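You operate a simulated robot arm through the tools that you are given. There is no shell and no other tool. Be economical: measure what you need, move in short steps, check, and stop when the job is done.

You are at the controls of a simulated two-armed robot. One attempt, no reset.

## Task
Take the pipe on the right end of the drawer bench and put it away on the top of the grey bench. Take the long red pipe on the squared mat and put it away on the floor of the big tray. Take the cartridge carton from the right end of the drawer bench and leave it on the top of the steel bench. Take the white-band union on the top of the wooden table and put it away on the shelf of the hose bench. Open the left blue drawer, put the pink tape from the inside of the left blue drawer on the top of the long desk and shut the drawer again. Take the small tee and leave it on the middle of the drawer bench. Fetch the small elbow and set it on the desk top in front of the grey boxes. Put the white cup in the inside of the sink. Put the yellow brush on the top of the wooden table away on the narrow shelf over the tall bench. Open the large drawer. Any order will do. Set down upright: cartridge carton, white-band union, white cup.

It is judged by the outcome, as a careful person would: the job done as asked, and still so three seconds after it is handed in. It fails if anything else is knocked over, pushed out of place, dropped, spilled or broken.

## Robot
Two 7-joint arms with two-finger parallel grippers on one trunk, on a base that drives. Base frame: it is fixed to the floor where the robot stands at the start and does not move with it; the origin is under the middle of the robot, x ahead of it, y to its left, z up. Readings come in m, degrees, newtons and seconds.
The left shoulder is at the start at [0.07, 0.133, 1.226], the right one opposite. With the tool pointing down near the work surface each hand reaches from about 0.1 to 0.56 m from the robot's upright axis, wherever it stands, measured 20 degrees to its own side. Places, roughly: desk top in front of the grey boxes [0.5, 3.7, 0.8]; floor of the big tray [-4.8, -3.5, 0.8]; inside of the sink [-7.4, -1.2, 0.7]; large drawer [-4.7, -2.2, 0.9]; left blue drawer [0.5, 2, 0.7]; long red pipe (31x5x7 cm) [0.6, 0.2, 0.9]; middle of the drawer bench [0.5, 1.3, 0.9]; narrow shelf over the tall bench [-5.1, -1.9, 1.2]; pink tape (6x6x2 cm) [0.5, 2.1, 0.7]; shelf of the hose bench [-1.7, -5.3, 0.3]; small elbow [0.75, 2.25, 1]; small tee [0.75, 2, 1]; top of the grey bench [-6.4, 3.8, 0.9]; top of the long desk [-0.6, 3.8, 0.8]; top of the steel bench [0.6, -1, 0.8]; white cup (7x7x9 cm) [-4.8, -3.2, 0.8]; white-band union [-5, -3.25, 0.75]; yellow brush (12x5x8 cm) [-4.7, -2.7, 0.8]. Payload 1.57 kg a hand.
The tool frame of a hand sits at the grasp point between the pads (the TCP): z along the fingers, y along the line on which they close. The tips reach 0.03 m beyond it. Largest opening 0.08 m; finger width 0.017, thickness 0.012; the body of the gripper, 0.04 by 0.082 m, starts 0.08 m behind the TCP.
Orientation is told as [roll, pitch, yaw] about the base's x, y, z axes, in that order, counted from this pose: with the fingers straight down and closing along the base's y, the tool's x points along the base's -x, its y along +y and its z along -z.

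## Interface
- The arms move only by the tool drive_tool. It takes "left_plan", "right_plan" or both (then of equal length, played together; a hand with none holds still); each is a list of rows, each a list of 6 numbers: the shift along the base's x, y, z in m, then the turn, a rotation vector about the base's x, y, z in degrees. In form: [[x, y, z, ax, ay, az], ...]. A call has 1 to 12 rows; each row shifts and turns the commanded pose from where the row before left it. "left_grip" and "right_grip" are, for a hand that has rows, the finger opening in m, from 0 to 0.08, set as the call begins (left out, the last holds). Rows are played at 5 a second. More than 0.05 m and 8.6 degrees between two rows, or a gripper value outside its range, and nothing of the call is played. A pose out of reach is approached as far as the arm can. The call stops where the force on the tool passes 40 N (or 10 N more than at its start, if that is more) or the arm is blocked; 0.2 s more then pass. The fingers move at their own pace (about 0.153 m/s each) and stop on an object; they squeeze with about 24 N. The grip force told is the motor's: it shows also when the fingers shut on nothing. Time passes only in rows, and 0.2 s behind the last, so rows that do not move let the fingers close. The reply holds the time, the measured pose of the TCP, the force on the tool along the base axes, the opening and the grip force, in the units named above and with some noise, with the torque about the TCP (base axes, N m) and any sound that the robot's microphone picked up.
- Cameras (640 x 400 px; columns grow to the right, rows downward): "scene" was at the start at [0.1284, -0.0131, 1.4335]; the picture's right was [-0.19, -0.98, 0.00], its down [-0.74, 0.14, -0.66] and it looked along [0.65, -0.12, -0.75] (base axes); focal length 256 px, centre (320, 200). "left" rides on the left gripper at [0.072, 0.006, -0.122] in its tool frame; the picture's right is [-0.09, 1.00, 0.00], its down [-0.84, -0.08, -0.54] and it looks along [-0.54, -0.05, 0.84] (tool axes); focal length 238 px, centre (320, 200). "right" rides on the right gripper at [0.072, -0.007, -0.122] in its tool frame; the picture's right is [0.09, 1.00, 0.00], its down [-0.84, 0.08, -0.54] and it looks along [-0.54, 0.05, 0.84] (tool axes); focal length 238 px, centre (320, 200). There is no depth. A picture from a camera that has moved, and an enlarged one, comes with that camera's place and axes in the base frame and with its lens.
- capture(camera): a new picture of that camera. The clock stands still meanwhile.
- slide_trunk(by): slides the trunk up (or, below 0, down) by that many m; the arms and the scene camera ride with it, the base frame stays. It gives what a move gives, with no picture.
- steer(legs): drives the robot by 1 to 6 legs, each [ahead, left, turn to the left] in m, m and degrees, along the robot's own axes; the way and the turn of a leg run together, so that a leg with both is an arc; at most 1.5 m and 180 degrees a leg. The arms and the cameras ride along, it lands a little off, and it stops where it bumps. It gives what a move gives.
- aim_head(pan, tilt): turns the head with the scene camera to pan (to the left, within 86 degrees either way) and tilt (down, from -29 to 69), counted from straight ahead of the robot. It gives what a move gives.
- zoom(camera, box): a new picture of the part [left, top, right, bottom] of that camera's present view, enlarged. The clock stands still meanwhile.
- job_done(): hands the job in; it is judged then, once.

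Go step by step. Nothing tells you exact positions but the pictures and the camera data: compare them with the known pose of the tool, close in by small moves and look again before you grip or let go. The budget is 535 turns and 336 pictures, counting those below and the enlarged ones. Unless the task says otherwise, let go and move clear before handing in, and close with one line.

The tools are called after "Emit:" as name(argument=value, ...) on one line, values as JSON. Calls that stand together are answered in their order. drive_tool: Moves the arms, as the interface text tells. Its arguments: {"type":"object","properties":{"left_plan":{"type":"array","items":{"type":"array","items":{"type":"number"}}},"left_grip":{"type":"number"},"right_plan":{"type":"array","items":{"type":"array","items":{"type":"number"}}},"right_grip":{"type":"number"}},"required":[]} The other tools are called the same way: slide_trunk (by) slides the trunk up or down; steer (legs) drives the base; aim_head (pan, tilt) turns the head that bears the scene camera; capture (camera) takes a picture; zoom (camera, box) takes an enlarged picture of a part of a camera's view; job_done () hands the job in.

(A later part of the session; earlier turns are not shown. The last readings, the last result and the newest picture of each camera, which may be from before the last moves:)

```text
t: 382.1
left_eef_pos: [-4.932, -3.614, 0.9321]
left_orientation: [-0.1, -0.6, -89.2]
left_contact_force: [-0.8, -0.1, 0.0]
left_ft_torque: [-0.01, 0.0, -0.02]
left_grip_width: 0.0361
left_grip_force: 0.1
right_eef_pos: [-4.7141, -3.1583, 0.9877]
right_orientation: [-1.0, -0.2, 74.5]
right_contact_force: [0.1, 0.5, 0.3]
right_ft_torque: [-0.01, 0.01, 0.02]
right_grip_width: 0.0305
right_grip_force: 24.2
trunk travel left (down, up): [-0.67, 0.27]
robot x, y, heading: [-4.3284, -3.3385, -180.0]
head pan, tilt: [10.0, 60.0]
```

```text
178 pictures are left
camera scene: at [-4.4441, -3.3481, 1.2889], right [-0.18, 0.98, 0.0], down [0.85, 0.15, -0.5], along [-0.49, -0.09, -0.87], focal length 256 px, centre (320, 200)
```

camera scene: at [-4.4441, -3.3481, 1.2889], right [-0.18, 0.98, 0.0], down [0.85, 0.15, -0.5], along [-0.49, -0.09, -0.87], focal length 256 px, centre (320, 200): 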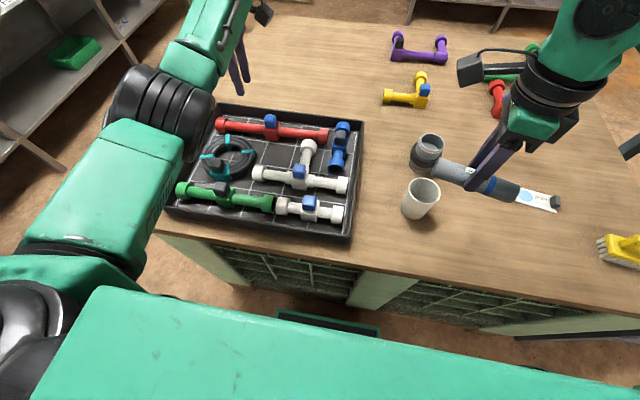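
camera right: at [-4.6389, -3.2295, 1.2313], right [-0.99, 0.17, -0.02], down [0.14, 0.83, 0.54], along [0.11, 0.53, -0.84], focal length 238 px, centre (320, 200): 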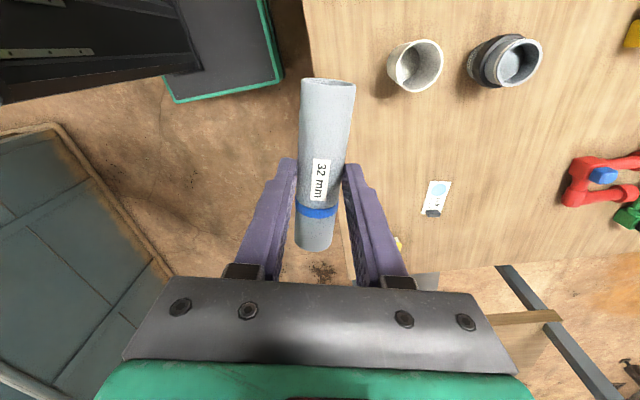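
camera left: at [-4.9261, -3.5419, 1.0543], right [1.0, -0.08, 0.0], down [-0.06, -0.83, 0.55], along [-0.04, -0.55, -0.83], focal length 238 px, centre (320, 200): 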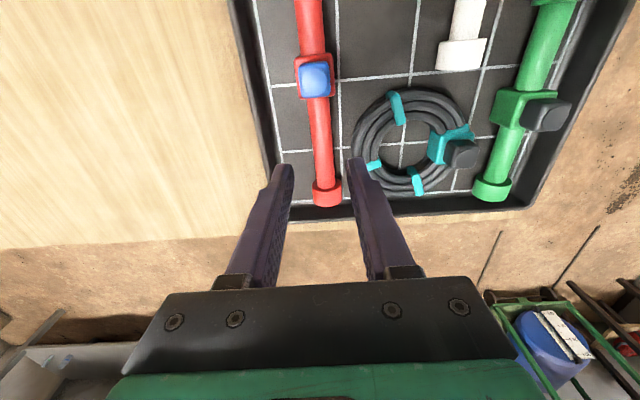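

Emit:
slide_trunk(by=0.15)

Emit:
steer(legs=[[-0.3, 0, 0]])

Emit:
drive_tool(left_plan=[[0.02, 0, 0.01, 0, 0, -8.2], [0.02, 0, 0.01, 0, 0, -8.2], [0.02, 0, 0.01, 0, 0, -8.2], [0.02, 0, 0, 0, 0, -8.2], [0.02, 0, 0, 0, 0, -8.2], [0, 0, 0, 0, 0, -8.2], [0, 0, 0, 0, 0, -8.2], [0, 0, 0, 0, 0, -8.2], [0, 0, 0, 0, 0, -8.2], [0, 0, 0, 0, 0, -8.2], [0, 0, 0, 0, 0, -8.2], [0, 0, 0, 0, 0, 0]], right_plan=[[0.02, 0, 0.02, 0, 0, 0], [0.02, 0, 0.02, 0, 0, 0], [0.01, 0, 0.02, 0, 0, 0], [0, 0, 0.01, 0, 0, 0], [0, 0, 0, 0, 0, 0], [0, 0, 0, 0, 0, 0], [0, 0, 0, 0, 0, 0], [0, 0, 0, 0, 0, 0], [0, 0, 0, 0, 0, 0], [0, 0, 0, 0, 0, 0], [0, 0, 0, 0, 0, 0], [0, 0, 0, 0, 0, 0]])

```text
t: 383.9
left_eef_pos: [-4.9319, -3.6154, 1.082]
left_orientation: [-0.1, -0.7, -89.2]
left_contact_force: [0.0, 0.3, 0.2]
left_ft_torque: [-0.03, -0.04, 0.0]
left_grip_width: 0.036
left_grip_force: 0.0
right_eef_pos: [-4.7128, -3.1564, 1.1382]
right_orientation: [-0.9, -0.2, 74.5]
right_contact_force: [-0.5, -0.1, 0.3]
right_ft_torque: [-0.01, 0.0, 0.03]
right_grip_width: 0.0305
right_grip_force: 24.4
trunk travel left (down, up): [-0.82, 0.12]
robot x, y, heading: [-4.3304, -3.3376, -179.8]
head pan, tilt: [10.0, 60.0]
```

```text
t: 385.9
left_eef_pos: [-4.6234, -3.6161, 1.0815]
left_orientation: [0.0, -0.7, -88.9]
left_contact_force: [-0.3, -0.9, -0.5]
left_ft_torque: [0.02, 0.02, 0.0]
left_grip_width: 0.0362
left_grip_force: 0.1
right_eef_pos: [-4.4047, -3.1565, 1.1373]
right_orientation: [-1.0, -0.2, 74.7]
right_contact_force: [0.0, 0.3, 0.5]
right_ft_torque: [0.0, 0.01, 0.05]
right_grip_width: 0.0306
right_grip_force: 23.9
trunk travel left (down, up): [-0.82, 0.12]
robot x, y, heading: [-4.0193, -3.3352, -180.0]
head pan, tilt: [10.0, 60.0]
```

```text
t: 388.5
left_eef_pos: [-4.5213, -3.6155, 1.1104]
left_orientation: [-0.3, -0.6, -179.2]
left_contact_force: [-0.3, 0.8, -0.6]
left_ft_torque: [-0.01, -0.02, 0.01]
left_grip_width: 0.036
left_grip_force: 0.0
left hand out of reach, approached as far as the arm can: row 1
right_eef_pos: [-4.3539, -3.1557, 1.2103]
right_orientation: [-1.0, -0.2, 74.6]
right_contact_force: [0.0, -1.0, -0.6]
right_ft_torque: [-0.01, 0.02, 0.0]
right_grip_width: 0.0304
right_grip_force: 24.1
trunk travel left (down, up): [-0.82, 0.12]
robot x, y, heading: [-4.0209, -3.3384, -179.5]
head pan, tilt: [10.0, 60.0]
```

Emit:
steer(legs=[[0, -0.72, 0]])

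Emit:
aim_head(pan=0, tilt=40)

Emit:
capture(camera="scene")

Emit:
capture(camera="left")

```text
t: 392.4
left_eef_pos: [-4.5245, -2.9078, 1.1112]
left_orientation: [-0.2, -0.5, -178.9]
left_contact_force: [-0.2, 0.2, -0.4]
left_ft_torque: [0.01, -0.03, 0.02]
left_grip_width: 0.036
left_grip_force: 0.1
right_eef_pos: [-4.3598, -2.4461, 1.209]
right_orientation: [-0.8, -0.4, 74.9]
right_contact_force: [-1.4, -0.3, -0.1]
right_ft_torque: [-0.02, 0.0, 0.02]
right_grip_width: 0.0306
right_grip_force: 23.8
trunk travel left (down, up): [-0.82, 0.12]
robot x, y, heading: [-4.0233, -2.6275, -179.4]
head pan, tilt: [10.0, 60.0]
```

```text
t: 393.3
left_eef_pos: [-4.5245, -2.9056, 1.111]
left_orientation: [-0.1, -0.6, -178.9]
left_contact_force: [0.1, 0.3, 0.4]
left_ft_torque: [0.03, 0.0, -0.01]
left_grip_width: 0.036
left_grip_force: 0.2
right_eef_pos: [-4.3595, -2.4458, 1.2103]
right_orientation: [-0.9, -0.2, 74.9]
right_contact_force: [-0.4, -0.3, -0.3]
right_ft_torque: [0.03, 0.02, 0.05]
right_grip_width: 0.0303
right_grip_force: 23.6
trunk travel left (down, up): [-0.82, 0.12]
robot x, y, heading: [-4.0225, -2.622, -179.5]
head pan, tilt: [0.0, 40.0]
```

```text
177 pictures are left
camera scene: at [-4.1583, -2.6236, 1.4656], right [-0.01, 1.0, 0.0], down [0.64, 0.01, -0.77], along [-0.77, -0.01, -0.64], focal length 256 px, centre (320, 200)
```

scene: 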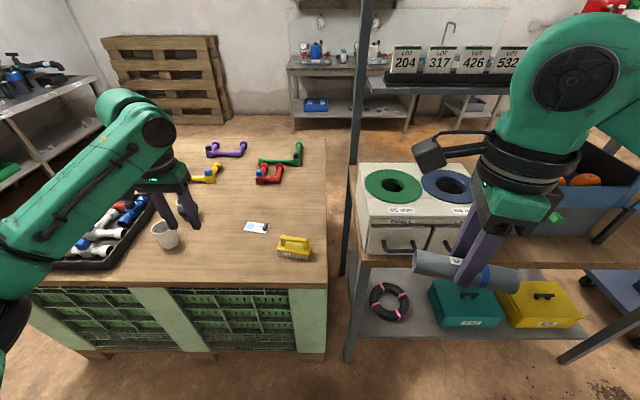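

```text
176 pictures are left
camera left: at [-4.4517, -2.9112, 1.2325], right [-0.07, -1.0, 0.0], down [-0.83, 0.06, 0.55], along [-0.55, 0.04, -0.83], focal length 238 px, centre (320, 200)
```

left: 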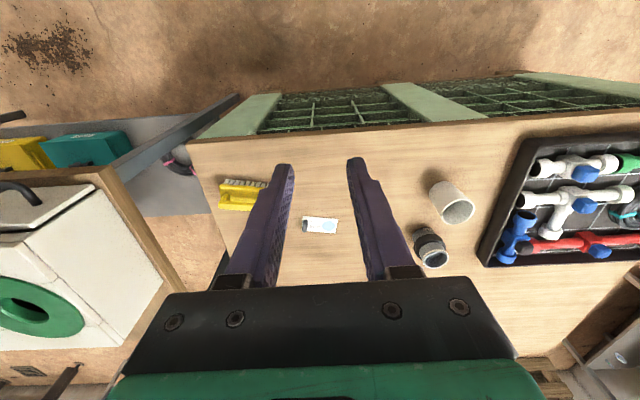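

Emit:
zoom(camera="scene", box=[260, 220, 340, 280])

Emit:
zoom(camera="left", box=[190, 160, 290, 230])

```text
6.67 times, centred on (300, 250) of scene
camera zoom: at [-4.1583, -2.6236, 1.4656], right [-0.01, 1.0, 0.0], down [0.64, 0.01, -0.77], along [-0.77, -0.01, -0.64], focal length 1704 px, centre (453, -133)
```

zoom: 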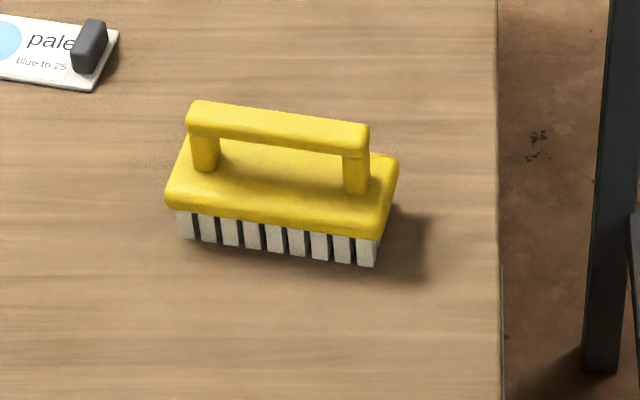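

```text
5.71 times, centred on (240, 195) of left
camera zoom: at [-4.4517, -2.9112, 1.2325], right [-0.07, -1.0, 0.0], down [-0.83, 0.06, 0.55], along [-0.55, 0.04, -0.83], focal length 1362 px, centre (777, 229)
```

zoom: 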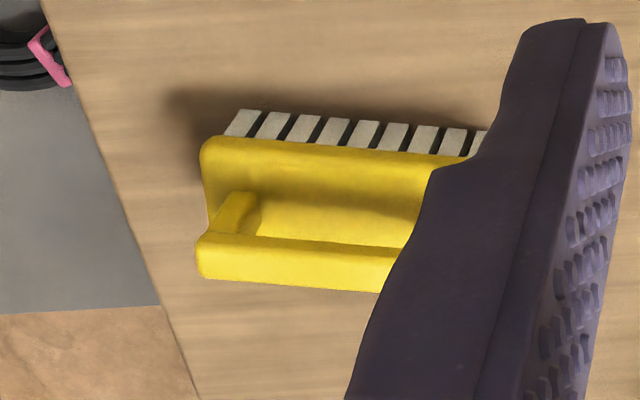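

Emit:
steer(legs=[[0.1, 0, 0]])

Emit:
drive_tool(left_plan=[[-0.01, 0.02, 0, 0, 0, 8.2], [-0.01, 0.02, 0, 0, 0, 8.2], [-0.01, 0.02, 0, 0, 0, 8.2], [-0.01, 0.02, 0, 0, 0, 8.2], [-0.01, 0.02, 0, 0, 0, 8.2], [-0.01, 0.02, 0, 0, 0, 8.2], [-0.01, 0.02, 0, 0, 0, 8.2], [-0.01, 0.02, 0, 0, 0, 8.2], [-0.01, 0.02, 0, 0, 0, 8.2], [0, 0.01, -0.03, 0, 0, 0], [0, 0, -0.03, 0, 0, 0], [0, 0, 0, 0, 0, 0]], left_grip=0.05)

Emit:
capture(camera="left")

```text
t: 394.4
left_eef_pos: [-4.6213, -2.9056, 1.1118]
left_orientation: [-0.1, -0.7, -179.0]
left_contact_force: [0.1, 0.2, 0.3]
left_ft_torque: [-0.01, 0.01, 0.0]
left_grip_width: 0.0362
left_grip_force: 0.0
right_eef_pos: [-4.4546, -2.446, 1.211]
right_orientation: [-0.7, -0.3, 74.8]
right_contact_force: [0.5, -0.5, -0.6]
right_ft_torque: [-0.02, 0.02, 0.01]
right_grip_width: 0.0304
right_grip_force: 24.2
trunk travel left (down, up): [-0.82, 0.12]
robot x, y, heading: [-4.1256, -2.6284, -179.7]
head pan, tilt: [0.0, 40.0]
```

```text
t: 397.0
left_eef_pos: [-4.7125, -2.7141, 1.0515]
left_orientation: [-0.1, -0.6, -105.2]
left_contact_force: [0.0, -0.5, -0.2]
left_ft_torque: [0.01, 0.02, 0.03]
left_grip_width: 0.0501
left_grip_force: 0.0
right_eef_pos: [-4.4575, -2.4457, 1.2103]
right_orientation: [-0.8, -0.3, 74.8]
right_contact_force: [0.5, -0.2, 0.5]
right_ft_torque: [0.02, 0.03, 0.02]
right_grip_width: 0.0307
right_grip_force: 24.2
trunk travel left (down, up): [-0.82, 0.12]
robot x, y, heading: [-4.121, -2.6276, -179.3]
head pan, tilt: [0.0, 40.0]
```

```text
173 pictures are left
camera left: at [-4.6867, -2.6454, 1.1738], right [0.94, -0.35, 0.0], down [-0.29, -0.78, 0.55], along [-0.19, -0.52, -0.83], focal length 238 px, centre (320, 200)
```

left: 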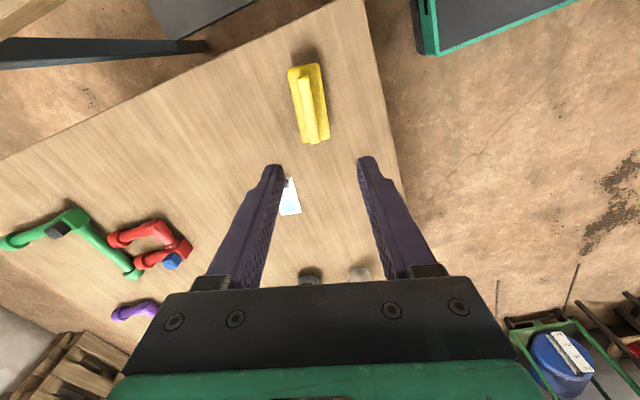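

Emit:
drive_tool(left_plan=[[-0.015, 0.002, -0.04, 0, 0, 2], [0, 0, -0.045, 0, 0, 0], [0, 0, -0.045, 0, 0, 0], [0, 0, -0.03, 0, 0, 0], [0, 0, 0, 0, 0, 0]])

Emit:
capture(camera="left")

```text
t: 398.2
left_eef_pos: [-4.7115, -2.7148, 0.896]
left_orientation: [-0.2, -0.6, -103.3]
left_contact_force: [-0.3, -0.2, 0.5]
left_ft_torque: [-0.03, 0.0, 0.01]
left_grip_width: 0.0501
left_grip_force: 0.1
left hand out of reach, approached as far as the arm can: row 1, 2, 3
right_eef_pos: [-4.4576, -2.4467, 1.2093]
right_orientation: [-0.7, -0.2, 74.9]
right_contact_force: [-0.1, -0.9, -0.4]
right_ft_torque: [0.02, 0.02, 0.01]
right_grip_width: 0.0305
right_grip_force: 23.5
trunk travel left (down, up): [-0.82, 0.12]
robot x, y, heading: [-4.1224, -2.6256, -179.2]
head pan, tilt: [0.0, 40.0]
```

```text
172 pictures are left
camera left: at [-4.6876, -2.6453, 1.0175], right [0.95, -0.32, 0.0], down [-0.26, -0.79, 0.55], along [-0.18, -0.52, -0.83], focal length 238 px, centre (320, 200)
```

left: 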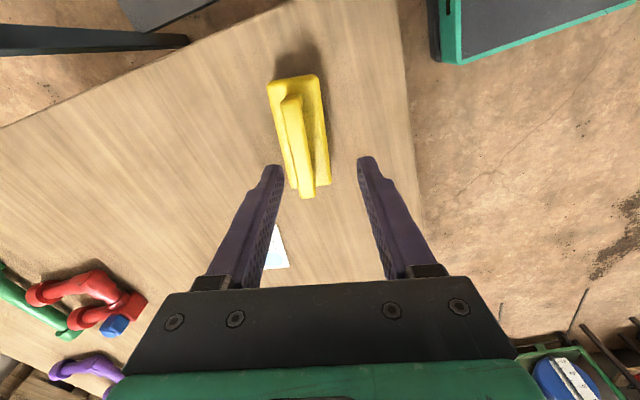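

Emit:
steer(legs=[[0.02, -0.004, 0]])

Emit:
drive_tool(left_plan=[[0, 0, -0.02, 0, 0, 0], [0, 0, -0.02, 0, 0, 0], [0, 0, 0, 0, 0, 0]])

Emit:
capture(camera="left")

```text
t: 399.0
left_eef_pos: [-4.7271, -2.7114, 0.899]
left_orientation: [-0.5, -0.6, -103.3]
left_contact_force: [0.5, 0.7, 0.3]
left_ft_torque: [-0.01, 0.03, -0.02]
left_grip_width: 0.0502
left_grip_force: 0.1
right_eef_pos: [-4.4728, -2.4431, 1.2114]
right_orientation: [-0.6, -0.2, 75.0]
right_contact_force: [0.7, -0.3, 0.6]
right_ft_torque: [0.01, 0.03, -0.01]
right_grip_width: 0.0306
right_grip_force: 24.0
trunk travel left (down, up): [-0.82, 0.12]
robot x, y, heading: [-4.1414, -2.6224, -179.6]
head pan, tilt: [0.0, 40.0]
```

```text
t: 399.8
left_eef_pos: [-4.7195, -2.711, 0.8616]
left_orientation: [-0.1, -0.5, -103.3]
left_contact_force: [0.0, -0.1, 0.3]
left_ft_torque: [0.01, -0.05, 0.01]
left_grip_width: 0.0498
left_grip_force: 0.1
left hand out of reach, approached as far as the arm can: row 1, 2
right_eef_pos: [-4.4791, -2.4429, 1.2085]
right_orientation: [-0.9, -0.2, 74.9]
right_contact_force: [-0.3, -0.6, -0.4]
right_ft_torque: [-0.02, 0.01, -0.03]
right_grip_width: 0.0305
right_grip_force: 23.6
trunk travel left (down, up): [-0.82, 0.12]
robot x, y, heading: [-4.1416, -2.6209, -179.3]
head pan, tilt: [0.0, 40.0]
```

```text
171 pictures are left
camera left: at [-4.6955, -2.6414, 0.9831], right [0.95, -0.32, 0.0], down [-0.26, -0.79, 0.55], along [-0.18, -0.52, -0.83], focal length 238 px, centre (320, 200)
```

left: 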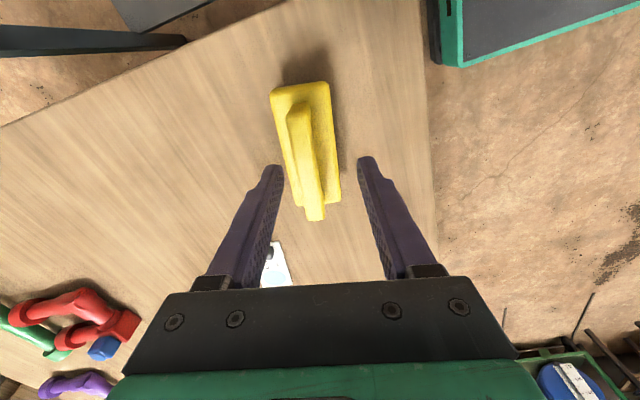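

Emit:
steer(legs=[[0.012, -0.005, 0]])

Emit:
slide_trunk(by=-0.032)

Emit:
capture(camera="left")

```text
t: 400.6
left_eef_pos: [-4.7286, -2.7052, 0.8619]
left_orientation: [-0.3, -0.7, -103.2]
left_contact_force: [0.0, -1.0, 1.0]
left_ft_torque: [-0.01, 0.0, 0.02]
left_grip_width: 0.0499
left_grip_force: 0.0
right_eef_pos: [-4.4875, -2.4384, 1.2099]
right_orientation: [-0.8, -0.2, 74.7]
right_contact_force: [0.9, 0.3, -0.2]
right_ft_torque: [0.04, 0.03, -0.01]
right_grip_width: 0.0304
right_grip_force: 23.8
trunk travel left (down, up): [-0.82, 0.12]
robot x, y, heading: [-4.1528, -2.6147, -179.5]
head pan, tilt: [0.0, 40.0]
```

```text
t: 401.3
left_eef_pos: [-4.73, -2.7056, 0.8299]
left_orientation: [-0.3, -0.5, -103.2]
left_contact_force: [-0.2, -0.1, 0.0]
left_ft_torque: [0.0, 0.01, -0.01]
left_grip_width: 0.0499
left_grip_force: 0.0
right_eef_pos: [-4.4897, -2.4369, 1.178]
right_orientation: [-0.8, -0.2, 74.9]
right_contact_force: [0.9, -0.3, 0.0]
right_ft_torque: [-0.01, 0.0, -0.01]
right_grip_width: 0.0304
right_grip_force: 24.5
trunk travel left (down, up): [-0.788, 0.152]
robot x, y, heading: [-4.153, -2.6172, -179.6]
head pan, tilt: [0.0, 40.0]
```

```text
170 pictures are left
camera left: at [-4.7069, -2.6356, 0.9516], right [0.95, -0.32, 0.0], down [-0.26, -0.79, 0.55], along [-0.18, -0.52, -0.83], focal length 238 px, centre (320, 200)
```

left: 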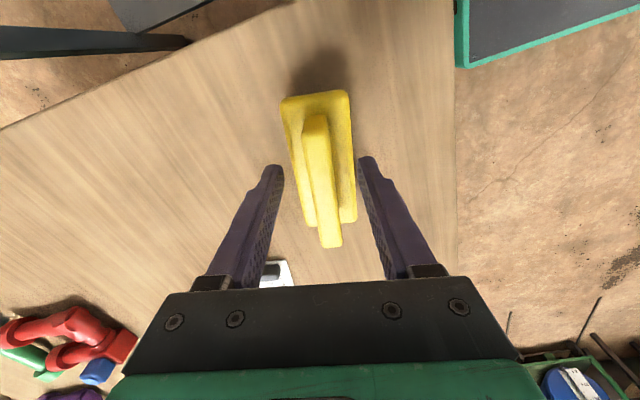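

Emit:
drive_tool(left_plan=[[0, 0, 0, 0, 0, 0], [0, 0, 0, 0, 0, 0], [0, 0, 0, 0, 0, 0]], left_grip=0.0)

Emit:
capture(camera="left")

```text
t: 402.1
left_eef_pos: [-4.731, -2.7049, 0.8302]
left_orientation: [-0.3, -0.6, -103.2]
left_contact_force: [-0.7, 0.3, 1.5]
left_ft_torque: [-0.14, -0.01, -0.01]
left_grip_width: 0.0167
left_grip_force: 24.1
right_eef_pos: [-4.4891, -2.4375, 1.1782]
right_orientation: [-0.9, -0.2, 75.0]
right_contact_force: [0.3, 0.7, -0.3]
right_ft_torque: [0.0, -0.01, 0.01]
right_grip_width: 0.0304
right_grip_force: 24.2
trunk travel left (down, up): [-0.788, 0.152]
robot x, y, heading: [-4.1542, -2.6143, -179.5]
head pan, tilt: [0.0, 40.0]
```

```text
169 pictures are left
camera left: at [-4.7069, -2.6356, 0.9516], right [0.95, -0.32, 0.0], down [-0.26, -0.79, 0.55], along [-0.18, -0.52, -0.83], focal length 238 px, centre (320, 200)
```

left: 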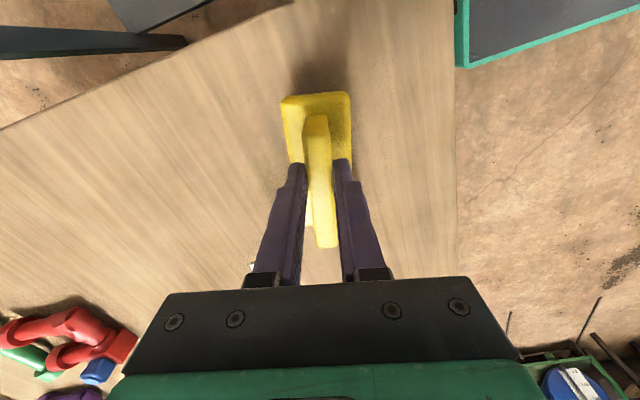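

Emit:
slide_trunk(by=0.05)

Emit:
slide_trunk(by=0.1)

Emit:
drive_tool(left_plan=[[0.02, 0, 0.03, 0, 0, 0], [0.03, 0, 0.03, 0, 0, 0], [0.03, 0, 0.03, 0, 0, 0], [0.03, 0, 0.03, 0, 0, 0], [0.03, 0, 0.03, 0, 0, 0], [0, 0, 0.02, 0, 0, 0], [0, 0, 0, 0, 0, 0]])

Emit:
capture(camera="left")

Emit:
capture(camera="scene")

```text
t: 403.1
left_eef_pos: [-4.7315, -2.7054, 0.8783]
left_orientation: [0.0, -0.5, -103.2]
left_contact_force: [0.5, 0.6, -1.0]
left_ft_torque: [-0.02, 0.0, -0.01]
left_grip_width: 0.0163
left_grip_force: 24.1
right_eef_pos: [-4.4911, -2.4376, 1.2281]
right_orientation: [-0.8, -0.2, 74.9]
right_contact_force: [0.5, -0.2, 0.0]
right_ft_torque: [0.02, 0.0, 0.0]
right_grip_width: 0.0302
right_grip_force: 24.0
trunk travel left (down, up): [-0.838, 0.102]
robot x, y, heading: [-4.1576, -2.6193, -179.7]
head pan, tilt: [0.0, 40.0]
```

```text
t: 404.4
left_eef_pos: [-4.7317, -2.7062, 0.9791]
left_orientation: [-0.1, -0.6, -103.2]
left_contact_force: [-0.4, 0.2, -0.3]
left_ft_torque: [0.02, -0.03, 0.01]
left_grip_width: 0.0162
left_grip_force: 23.9
right_eef_pos: [-4.4898, -2.4372, 1.3267]
right_orientation: [-0.9, -0.2, 74.9]
right_contact_force: [0.7, 0.1, -0.5]
right_ft_torque: [0.0, -0.02, 0.01]
right_grip_width: 0.0305
right_grip_force: 23.4
trunk travel left (down, up): [-0.938, 0.002]
robot x, y, heading: [-4.1513, -2.6156, -179.1]
head pan, tilt: [0.0, 40.0]
```

```text
t: 406.0
left_eef_pos: [-4.7267, -2.7048, 0.9912]
left_orientation: [-0.4, -0.6, -103.4]
left_contact_force: [-0.2, -0.7, -2.2]
left_ft_torque: [-0.01, 0.02, -0.01]
left_grip_width: 0.0166
left_grip_force: 23.8
left hand out of reach, approached as far as the arm can: row 1, 2, 3, 4, 5, 6
right_eef_pos: [-4.4895, -2.437, 1.3282]
right_orientation: [-0.8, -0.3, 75.0]
right_contact_force: [0.2, 0.7, -0.1]
right_ft_torque: [0.01, 0.01, 0.0]
right_grip_width: 0.0303
right_grip_force: 23.8
trunk travel left (down, up): [-0.938, 0.002]
robot x, y, heading: [-4.1527, -2.6178, -179.7]
head pan, tilt: [0.0, 40.0]
```

```text
168 pictures are left
camera left: at [-4.7029, -2.6346, 1.1125], right [0.95, -0.32, 0.0], down [-0.26, -0.79, 0.55], along [-0.18, -0.52, -0.83], focal length 238 px, centre (320, 200)
```

left: 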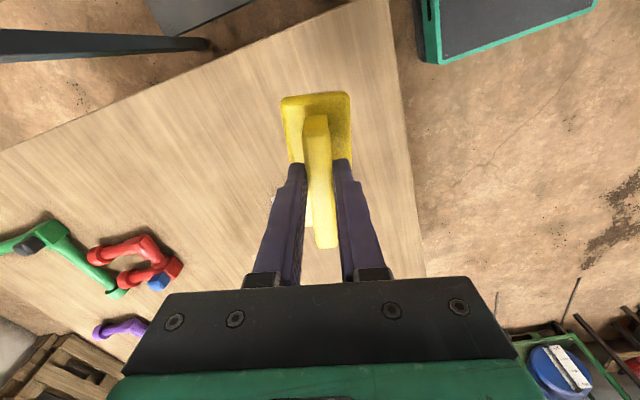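

```text
167 pictures are left
camera scene: at [-4.289, -2.6154, 1.5837], right [-0.01, 1.0, 0.0], down [0.64, 0.01, -0.77], along [-0.77, -0.01, -0.64], focal length 256 px, centre (320, 200)
```

scene: 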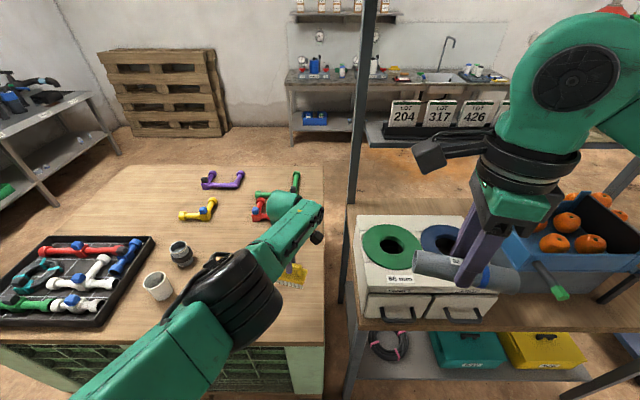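

Emit:
steer(legs=[[-0.35, 0, 0]])

Emit:
drive_tool(left_plan=[[0, 0, 0, 0, 0, -8.2], [0, 0, 0, 0, 0, -8.2], [0, 0, 0, 0, 0, -8.2], [0, 0, 0, 0, 0, -8.2], [0, 0, 0, 0, 0, -8.2], [0.02, 0, 0.02, 0, 0, -8.2], [0.02, 0, 0.02, 0, 0, -8.2], [0.02, 0, 0.02, 0, 0, -8.2], [0.02, 0, 0.02, 0, 0, -8.2], [0.02, 0, 0.02, 0, 0, 0], [0.02, 0, 0.03, 0, 0, 0], [0, 0, 0.03, 0, 0, 0]])

```text
t: 408.3
left_eef_pos: [-4.3738, -2.7005, 0.9881]
left_orientation: [-0.3, -0.5, -103.5]
left_contact_force: [-0.1, -1.1, -2.0]
left_ft_torque: [0.02, 0.0, 0.02]
left_grip_width: 0.0168
left_grip_force: 24.5
right_eef_pos: [-4.1384, -2.4339, 1.3271]
right_orientation: [-1.0, -0.3, 74.8]
right_contact_force: [-0.8, -0.3, -0.3]
right_ft_torque: [0.0, -0.01, -0.02]
right_grip_width: 0.0306
right_grip_force: 24.4
trunk travel left (down, up): [-0.938, 0.002]
robot x, y, heading: [-3.7976, -2.6156, -179.8]
head pan, tilt: [0.0, 40.0]
```

```text
t: 411.1
left_eef_pos: [-4.3056, -2.7132, 1.0771]
left_orientation: [4.7, -0.7, -174.1]
left_contact_force: [0.4, -0.2, -2.9]
left_ft_torque: [0.01, -0.02, 0.0]
left_grip_width: 0.0166
left_grip_force: 23.6
left hand out of reach, approached as far as the arm can: row 6, 11, 12
right_eef_pos: [-4.133, -2.4337, 1.3283]
right_orientation: [-0.8, -0.3, 74.7]
right_contact_force: [-1.2, 0.5, -0.3]
right_ft_torque: [-0.02, 0.02, 0.01]
right_grip_width: 0.0307
right_grip_force: 23.9
trunk travel left (down, up): [-0.938, 0.002]
robot x, y, heading: [-3.8024, -2.6155, -179.4]
head pan, tilt: [0.0, 40.0]
stopped in row 12 (left hand): the arm was blocked; the commanded pose is now the measured one
```

Emit:
aim_head(pan=-30, tilt=15)

Emit:
capture(camera="scene")

```text
t: 412.0
left_eef_pos: [-4.3058, -2.7129, 1.0773]
left_orientation: [4.6, -0.7, -174.0]
left_contact_force: [-0.4, 0.8, -2.6]
left_ft_torque: [0.01, -0.02, 0.01]
left_grip_width: 0.0165
left_grip_force: 24.4
right_eef_pos: [-4.1351, -2.4324, 1.3276]
right_orientation: [-0.9, -0.2, 74.7]
right_contact_force: [0.2, 0.2, 0.0]
right_ft_torque: [0.01, -0.01, 0.02]
right_grip_width: 0.0308
right_grip_force: 23.8
trunk travel left (down, up): [-0.938, 0.002]
robot x, y, heading: [-3.7953, -2.6166, -179.5]
head pan, tilt: [-30.0, 15.0]
```

```text
166 pictures are left
camera scene: at [-3.9297, -2.5664, 1.6232], right [0.49, 0.87, 0.0], down [0.23, -0.13, -0.97], along [-0.84, 0.48, -0.26], focal length 256 px, centre (320, 200)
```

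scene: 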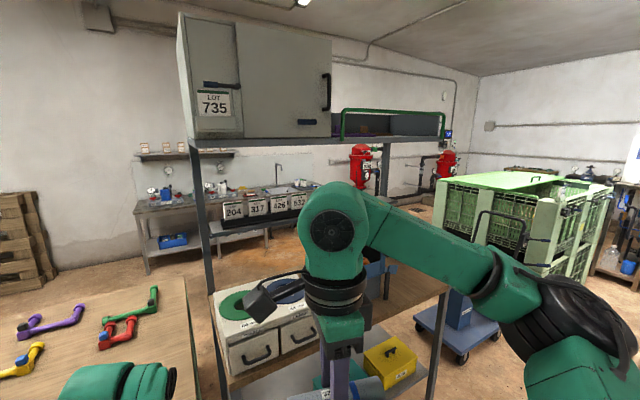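

Emit:
zoom(camera="scene", box=[190, 150, 350, 250])

Emit:
aim_head(pan=60, tilt=25)

Emit:
capture(camera="scene")

```text
4.00 times, centred on (270, 200) of scene
camera zoom: at [-3.9297, -2.5664, 1.6232], right [0.49, 0.87, 0.0], down [0.23, -0.13, -0.97], along [-0.84, 0.48, -0.26], focal length 1023 px, centre (520, 200)
```

zoom: 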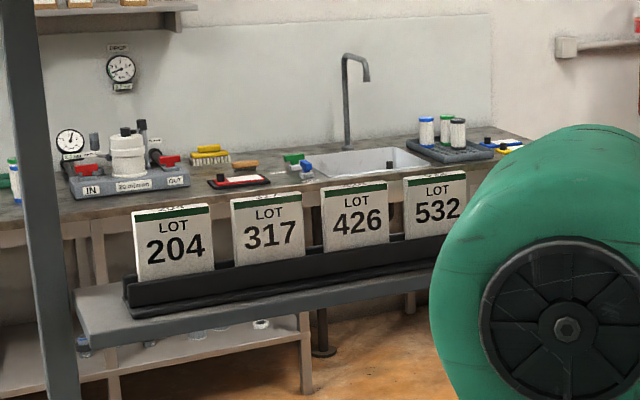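

```text
t: 413.7
left_eef_pos: [-4.3053, -2.7133, 1.078]
left_orientation: [4.5, -0.7, -174.1]
left_contact_force: [-0.2, 0.7, -1.3]
left_ft_torque: [0.0, 0.0, 0.0]
left_grip_width: 0.0165
left_grip_force: 24.0
right_eef_pos: [-4.1344, -2.4335, 1.3278]
right_orientation: [-0.8, -0.3, 74.6]
right_contact_force: [0.2, 1.3, -0.4]
right_ft_torque: [0.0, 0.04, 0.0]
right_grip_width: 0.0302
right_grip_force: 24.0
trunk travel left (down, up): [-0.938, 0.002]
robot x, y, heading: [-3.7975, -2.6109, -179.6]
head pan, tilt: [60.0, 25.0]
```

```text
164 pictures are left
camera scene: at [-3.8942, -2.6922, 1.607], right [-0.87, 0.49, 0.0], down [0.21, 0.37, -0.91], along [-0.45, -0.79, -0.42], focal length 256 px, centre (320, 200)
```

scene: 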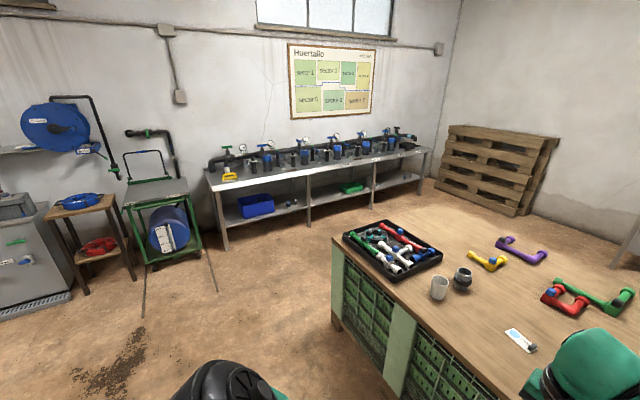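

Emit:
steer(legs=[[0, -0.85, 0]])

Emit:
aim_head(pan=0, tilt=20)

Emit:
capture(camera="scene")

```text
t: 418.2
left_eef_pos: [-4.3056, -1.8523, 1.077]
left_orientation: [4.5, -0.7, -175.0]
left_contact_force: [0.1, 0.3, -0.8]
left_ft_torque: [-0.01, -0.02, -0.04]
left_grip_width: 0.0166
left_grip_force: 24.3
right_eef_pos: [-4.13, -1.5768, 1.3289]
right_orientation: [-0.8, -0.3, 73.8]
right_contact_force: [0.0, -0.7, -0.8]
right_ft_torque: [0.0, 0.03, 0.01]
right_grip_width: 0.0305
right_grip_force: 24.2
trunk travel left (down, up): [-0.938, 0.002]
robot x, y, heading: [-3.7984, -1.7593, 179.7]
head pan, tilt: [60.0, 25.0]
```

```text
t: 419.5
left_eef_pos: [-4.3066, -1.8509, 1.078]
left_orientation: [4.5, -0.7, -174.9]
left_contact_force: [0.9, 0.0, -0.9]
left_ft_torque: [0.01, -0.07, 0.0]
left_grip_width: 0.0165
left_grip_force: 23.9
right_eef_pos: [-4.13, -1.5766, 1.3278]
right_orientation: [-0.9, -0.2, 74.0]
right_contact_force: [0.0, 0.0, -0.6]
right_ft_torque: [0.01, 0.02, 0.0]
right_grip_width: 0.0306
right_grip_force: 24.3
trunk travel left (down, up): [-0.938, 0.002]
robot x, y, heading: [-3.7966, -1.7628, 179.3]
head pan, tilt: [0.0, 20.0]
```

```text
163 pictures are left
camera scene: at [-3.9407, -1.7575, 1.6151], right [0.01, 1.0, 0.0], down [0.34, 0.0, -0.94], along [-0.94, 0.01, -0.34], focal length 256 px, centre (320, 200)
```

scene: 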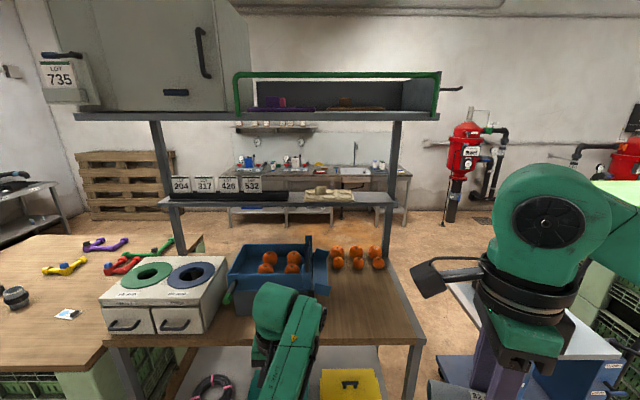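

Emit:
zoom(camera="scene", box=[150, 140, 430, 300])

```text
2.29 times, centred on (290, 220) of scene
camera zoom: at [-3.9407, -1.7575, 1.6151], right [0.01, 1.0, 0.0], down [0.34, 0.0, -0.94], along [-0.94, 0.01, -0.34], focal length 584 px, centre (389, 154)
```

zoom: 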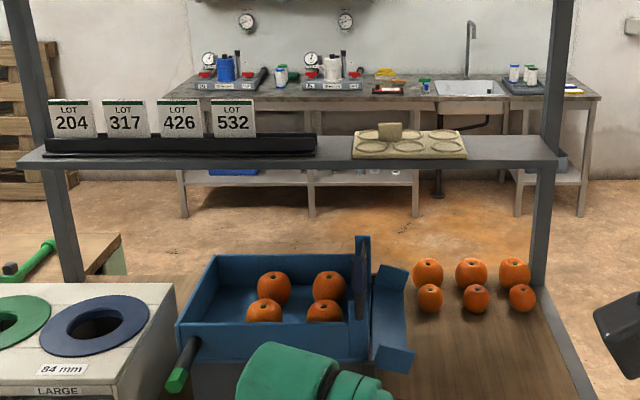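

Emit:
steer(legs=[[0, 1.3, 0.5], [0, 1.1, 0], [1.3, 0, 0], [1.2, 0, 0]])

Emit:
aim_head(pan=-50, tilt=25)

Emit:
capture(camera="scene")

```text
t: 443.2
left_eef_pos: [-6.8243, -4.3147, 1.0779]
left_orientation: [4.6, -0.8, -173.4]
left_contact_force: [-0.2, 0.1, -1.5]
left_ft_torque: [0.01, -0.01, 0.03]
left_grip_width: 0.0164
left_grip_force: 23.9
right_eef_pos: [-6.656, -4.0331, 1.328]
right_orientation: [-0.7, -0.2, 75.5]
right_contact_force: [0.3, 0.6, -0.5]
right_ft_torque: [-0.02, 0.03, 0.02]
right_grip_width: 0.0306
right_grip_force: 23.2
trunk travel left (down, up): [-0.938, 0.002]
robot x, y, heading: [-6.3209, -4.2073, -178.7]
head pan, tilt: [0.0, 20.0]
```

```text
t: 444.4
left_eef_pos: [-6.8251, -4.3154, 1.0772]
left_orientation: [4.6, -0.7, -173.2]
left_contact_force: [0.2, -0.6, -1.3]
left_ft_torque: [0.02, -0.01, 0.0]
left_grip_width: 0.0166
left_grip_force: 24.2
right_eef_pos: [-6.6573, -4.0335, 1.3294]
right_orientation: [-0.9, -0.2, 75.5]
right_contact_force: [0.1, 0.0, -0.2]
right_ft_torque: [-0.04, -0.03, -0.02]
right_grip_width: 0.0306
right_grip_force: 24.1
trunk travel left (down, up): [-0.938, 0.002]
robot x, y, heading: [-6.3195, -4.208, -178.8]
head pan, tilt: [-50.0, 25.0]
```

```text
161 pictures are left
camera scene: at [-6.4296, -4.1383, 1.607], right [0.75, 0.66, 0.0], down [0.28, -0.32, -0.91], along [-0.6, 0.68, -0.42], focal length 256 px, centre (320, 200)
```

scene: 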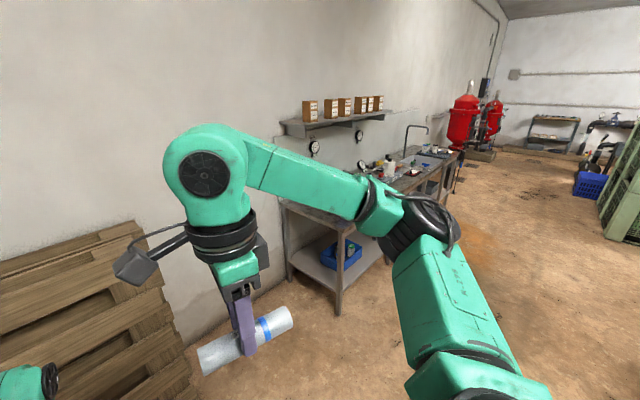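

Emit:
steer(legs=[[0, -1.0, 0], [0, 0, -90], [0, 0, -91], [0, 1.45, 0]])

Emit:
aim_head(pan=0, tilt=25)

Emit:
capture(camera="scene")

```text
t: 464.0
left_eef_pos: [-5.9534, -1.583, 1.0775]
left_orientation: [4.6, -0.7, 10.0]
left_contact_force: [0.5, 0.1, -1.6]
left_ft_torque: [-0.02, 0.03, -0.04]
left_grip_width: 0.0164
left_grip_force: 23.6
right_eef_pos: [-6.1053, -1.8736, 1.3281]
right_orientation: [-0.9, -0.1, -101.1]
right_contact_force: [-0.5, -0.6, -0.1]
right_ft_torque: [0.02, 0.03, -0.03]
right_grip_width: 0.0303
right_grip_force: 23.7
trunk travel left (down, up): [-0.938, 0.002]
robot x, y, heading: [-6.4494, -1.7191, 4.6]
head pan, tilt: [-50.0, 25.0]
```

```text
t: 465.2
left_eef_pos: [-5.9546, -1.5811, 1.0771]
left_orientation: [4.5, -0.7, 10.2]
left_contact_force: [-0.2, 0.4, -1.0]
left_ft_torque: [0.04, 0.06, -0.03]
left_grip_width: 0.0165
left_grip_force: 23.7
right_eef_pos: [-6.105, -1.873, 1.3286]
right_orientation: [-1.0, -0.1, -101.1]
right_contact_force: [-0.8, -0.1, -0.2]
right_ft_torque: [-0.02, -0.02, 0.01]
right_grip_width: 0.0303
right_grip_force: 24.1
trunk travel left (down, up): [-0.938, 0.002]
robot x, y, heading: [-6.4535, -1.7215, 4.7]
head pan, tilt: [0.0, 25.0]
```

```text
160 pictures are left
camera scene: at [-6.309, -1.7059, 1.607], right [0.08, -1.0, 0.0], down [-0.42, -0.03, -0.91], along [0.9, 0.07, -0.42], focal length 256 px, centre (320, 200)
```

scene: 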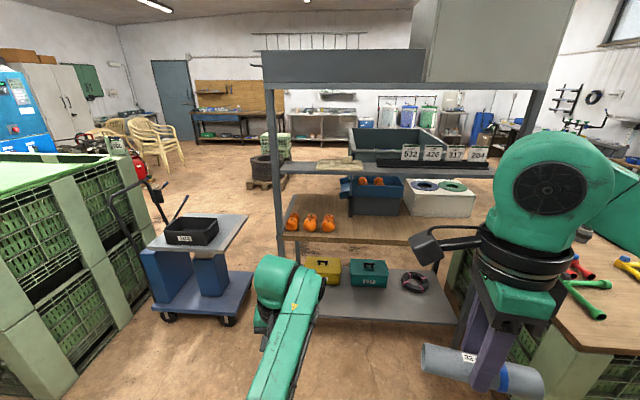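

Emit:
steer(legs=[[0, 0, -4.7]])

Emit:
drive_tool(left_plan=[[0, 0, 0.03, -1.5, 0, -1.8], [0, 0, 0.04, -1.5, 0, -1.8], [0, 0, 0.04, -1.5, 0, -1.8], [0, 0, 0.04, 0, 0, 0], [0, 0, 0.04, 0, 0, 0], [0, 0, 0.04, 0, 0, 0], [0, 0, 0, 0, 0, 0]])

Emit:
capture(camera="left")

```text
t: 466.1
left_eef_pos: [-5.9441, -1.6199, 1.0765]
left_orientation: [4.5, -0.7, 5.4]
left_contact_force: [0.8, 0.5, -0.6]
left_ft_torque: [-0.02, -0.03, 0.02]
left_grip_width: 0.0166
left_grip_force: 24.1
right_eef_pos: [-6.1183, -1.8987, 1.3283]
right_orientation: [-0.9, -0.3, -105.8]
right_contact_force: [-0.3, 0.1, -0.8]
right_ft_torque: [0.0, 0.03, -0.01]
right_grip_width: 0.0305
right_grip_force: 23.3
trunk travel left (down, up): [-0.938, 0.002]
robot x, y, heading: [-6.4513, -1.7188, -0.4]
head pan, tilt: [0.0, 25.0]
```

```text
t: 467.7
left_eef_pos: [-5.8737, -1.6266, 1.268]
left_orientation: [0.2, -0.5, 0.0]
left_contact_force: [-0.2, -0.4, -0.9]
left_ft_torque: [-0.01, 0.03, -0.01]
left_grip_width: 0.0166
left_grip_force: 23.4
left hand out of reach, approached as far as the arm can: row 1, 2, 3, 4, 5
right_eef_pos: [-6.1199, -1.9012, 1.3282]
right_orientation: [-0.9, -0.3, -105.9]
right_contact_force: [0.1, -0.7, 0.0]
right_ft_torque: [-0.01, 0.0, 0.03]
right_grip_width: 0.0304
right_grip_force: 23.4
trunk travel left (down, up): [-0.938, 0.002]
robot x, y, heading: [-6.453, -1.7174, -0.2]
head pan, tilt: [0.0, 25.0]
```

```text
159 pictures are left
camera left: at [-5.9472, -1.6194, 1.3898], right [0.09, 1.0, 0.0], down [0.83, -0.08, 0.55], along [0.55, -0.05, -0.84], focal length 238 px, centre (320, 200)
```

left: 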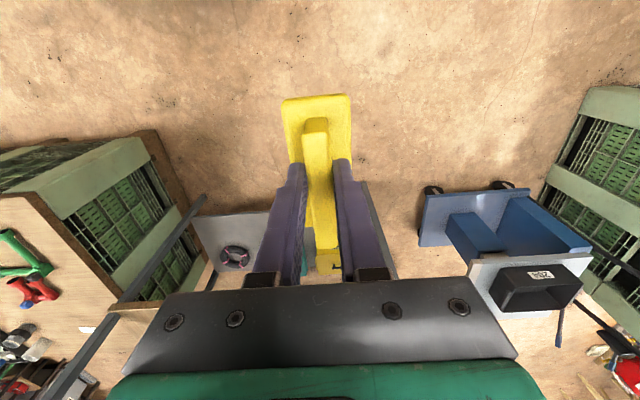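

Emit:
drive_tool(left_plan=[[0, 0, 0.03, 0, 0, 0], [0, 0, 0.02, 0, 0, 0], [0, 0, 0, 0, 0, 0]])

Emit:
steer(legs=[[0.45, 0.09, 0]])

Emit:
capture(camera="scene")

Emit:
capture(camera="left")

```text
t: 468.5
left_eef_pos: [-5.8734, -1.627, 1.3171]
left_orientation: [0.1, -0.8, -0.3]
left_contact_force: [-0.2, 0.7, -1.0]
left_ft_torque: [0.02, 0.01, 0.0]
left_grip_width: 0.0168
left_grip_force: 24.2
left hand out of reach, approached as far as the arm can: row 2
right_eef_pos: [-6.1186, -1.9003, 1.3274]
right_orientation: [-0.8, -0.2, -105.7]
right_contact_force: [-0.2, 0.0, -0.7]
right_ft_torque: [0.0, 0.02, 0.04]
right_grip_width: 0.0305
right_grip_force: 23.7
trunk travel left (down, up): [-0.938, 0.002]
robot x, y, heading: [-6.4512, -1.7169, 0.1]
head pan, tilt: [0.0, 25.0]
```

```text
t: 471.2
left_eef_pos: [-5.4375, -1.5285, 1.3179]
left_orientation: [0.2, -0.9, 0.3]
left_contact_force: [-0.3, 0.3, -0.3]
left_ft_torque: [-0.01, 0.02, 0.02]
left_grip_width: 0.0165
left_grip_force: 24.4
right_eef_pos: [-5.6807, -1.8047, 1.3281]
right_orientation: [-0.9, 0.0, -105.1]
right_contact_force: [-0.1, 0.1, -0.4]
right_ft_torque: [-0.01, 0.0, 0.03]
right_grip_width: 0.0304
right_grip_force: 24.0
trunk travel left (down, up): [-0.938, 0.002]
robot x, y, heading: [-6.0093, -1.6287, 0.4]
head pan, tilt: [0.0, 25.0]
```

```text
158 pictures are left
camera scene: at [-5.8714, -1.6237, 1.6073], right [0.01, -1.0, 0.0], down [-0.42, 0.0, -0.91], along [0.91, 0.01, -0.42], focal length 256 px, centre (320, 200)
```

scene: 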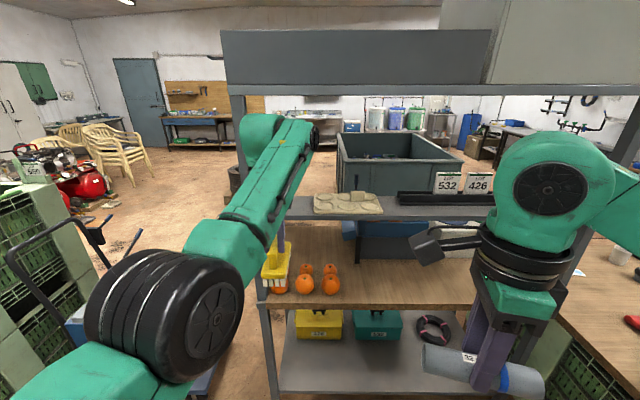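

```text
157 pictures are left
camera left: at [-5.5115, -1.522, 1.4393], right [0.09, 1.0, 0.0], down [0.83, -0.07, 0.56], along [0.55, -0.04, -0.83], focal length 238 px, centre (320, 200)
```

left: 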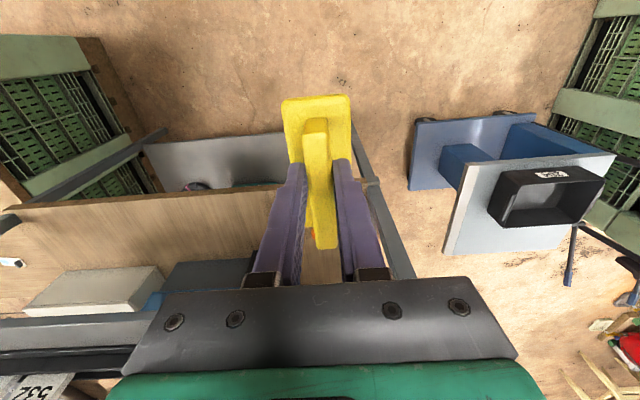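

Emit:
steer(legs=[[0.33, 0, -0.4]])

Emit:
capture(camera="left")

Emit:
capture(camera="scene")

```text
t: 473.4
left_eef_pos: [-5.0989, -1.5324, 1.3186]
left_orientation: [0.2, -1.0, -0.2]
left_contact_force: [-0.7, 0.2, -2.0]
left_ft_torque: [-0.02, 0.03, 0.03]
left_grip_width: 0.0166
left_grip_force: 23.5
right_eef_pos: [-5.3438, -1.8065, 1.3292]
right_orientation: [-0.7, -0.1, -106.0]
right_contact_force: [0.0, -0.5, -0.1]
right_ft_torque: [0.03, -0.02, 0.01]
right_grip_width: 0.0305
right_grip_force: 23.7
trunk travel left (down, up): [-0.938, 0.002]
robot x, y, heading: [-5.6755, -1.622, -0.3]
head pan, tilt: [0.0, 25.0]
```

```text
156 pictures are left
camera left: at [-5.1726, -1.5261, 1.4397], right [0.1, 1.0, 0.0], down [0.83, -0.08, 0.56], along [0.55, -0.05, -0.83], focal length 238 px, centre (320, 200)
```

left: 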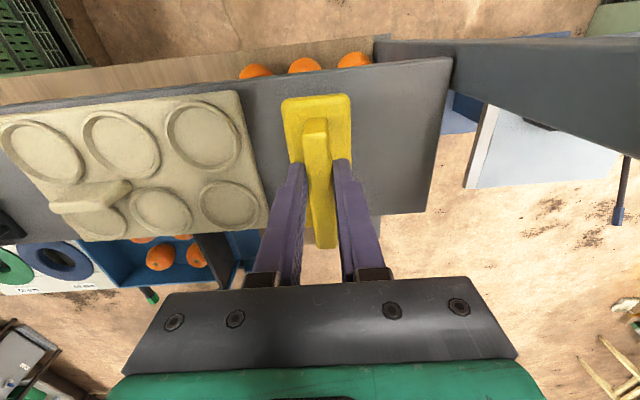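

```text
155 pictures are left
camera scene: at [-5.5338, -1.6236, 1.6074], right [0.0, -1.0, 0.0], down [-0.42, 0.0, -0.91], along [0.91, 0.0, -0.42], focal length 256 px, centre (320, 200)
```

scene: 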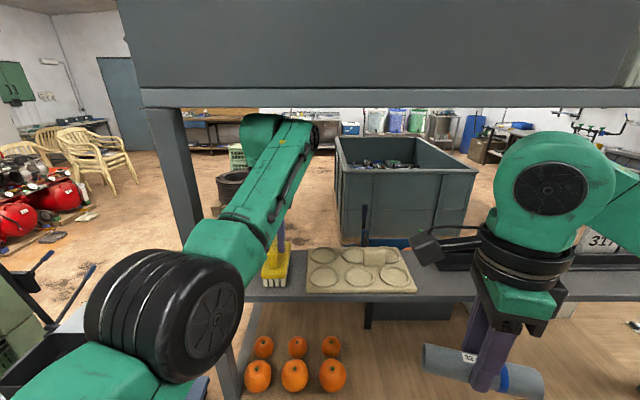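

Emit:
steer(legs=[[0.03, 0.005, 0.3]])

Emit:
drive_tool(left_plan=[[0, 0, -0.01, 0, 1, 0], [0, 0, -0.006, 0, 0, 0], [0, 0, 0, 0, 0, 0]])

Emit:
capture(camera="left")

```text
t: 474.3
left_eef_pos: [-5.0743, -1.5261, 1.3199]
left_orientation: [0.1, -1.2, 0.0]
left_contact_force: [0.1, 0.4, -0.7]
left_ft_torque: [0.01, -0.11, 0.02]
left_grip_width: 0.0165
left_grip_force: 23.8
right_eef_pos: [-5.3176, -1.8013, 1.329]
right_orientation: [-0.5, 0.1, -105.4]
right_contact_force: [-0.9, -0.3, -0.6]
right_ft_torque: [0.04, -0.06, 0.0]
right_grip_width: 0.0304
right_grip_force: 24.5
trunk travel left (down, up): [-0.938, 0.002]
robot x, y, heading: [-5.6441, -1.6223, 0.2]
head pan, tilt: [0.0, 25.0]
```

```text
t: 475.1
left_eef_pos: [-5.0701, -1.5249, 1.3032]
left_orientation: [0.3, -0.1, -0.1]
left_contact_force: [2.8, 0.5, 17.0]
left_ft_torque: [-0.03, -0.05, 0.05]
left_grip_width: 0.0166
left_grip_force: 24.1
right_eef_pos: [-5.3125, -1.8008, 1.3281]
right_orientation: [-0.7, -0.1, -105.5]
right_contact_force: [-0.2, -0.8, -0.6]
right_ft_torque: [0.02, -0.01, 0.01]
right_grip_width: 0.0305
right_grip_force: 24.3
trunk travel left (down, up): [-0.938, 0.002]
robot x, y, heading: [-5.6461, -1.6181, 0.5]
head pan, tilt: [0.0, 25.0]
```

```text
154 pictures are left
camera left: at [-5.1418, -1.5184, 1.4256], right [0.09, 1.0, 0.0], down [0.84, -0.08, 0.54], along [0.54, -0.05, -0.84], focal length 238 px, centre (320, 200)
```

left: 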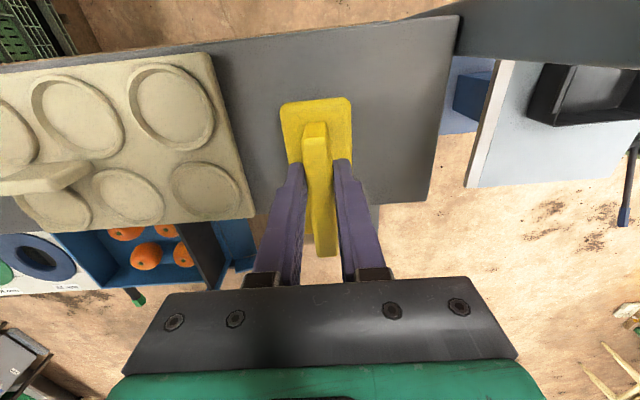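

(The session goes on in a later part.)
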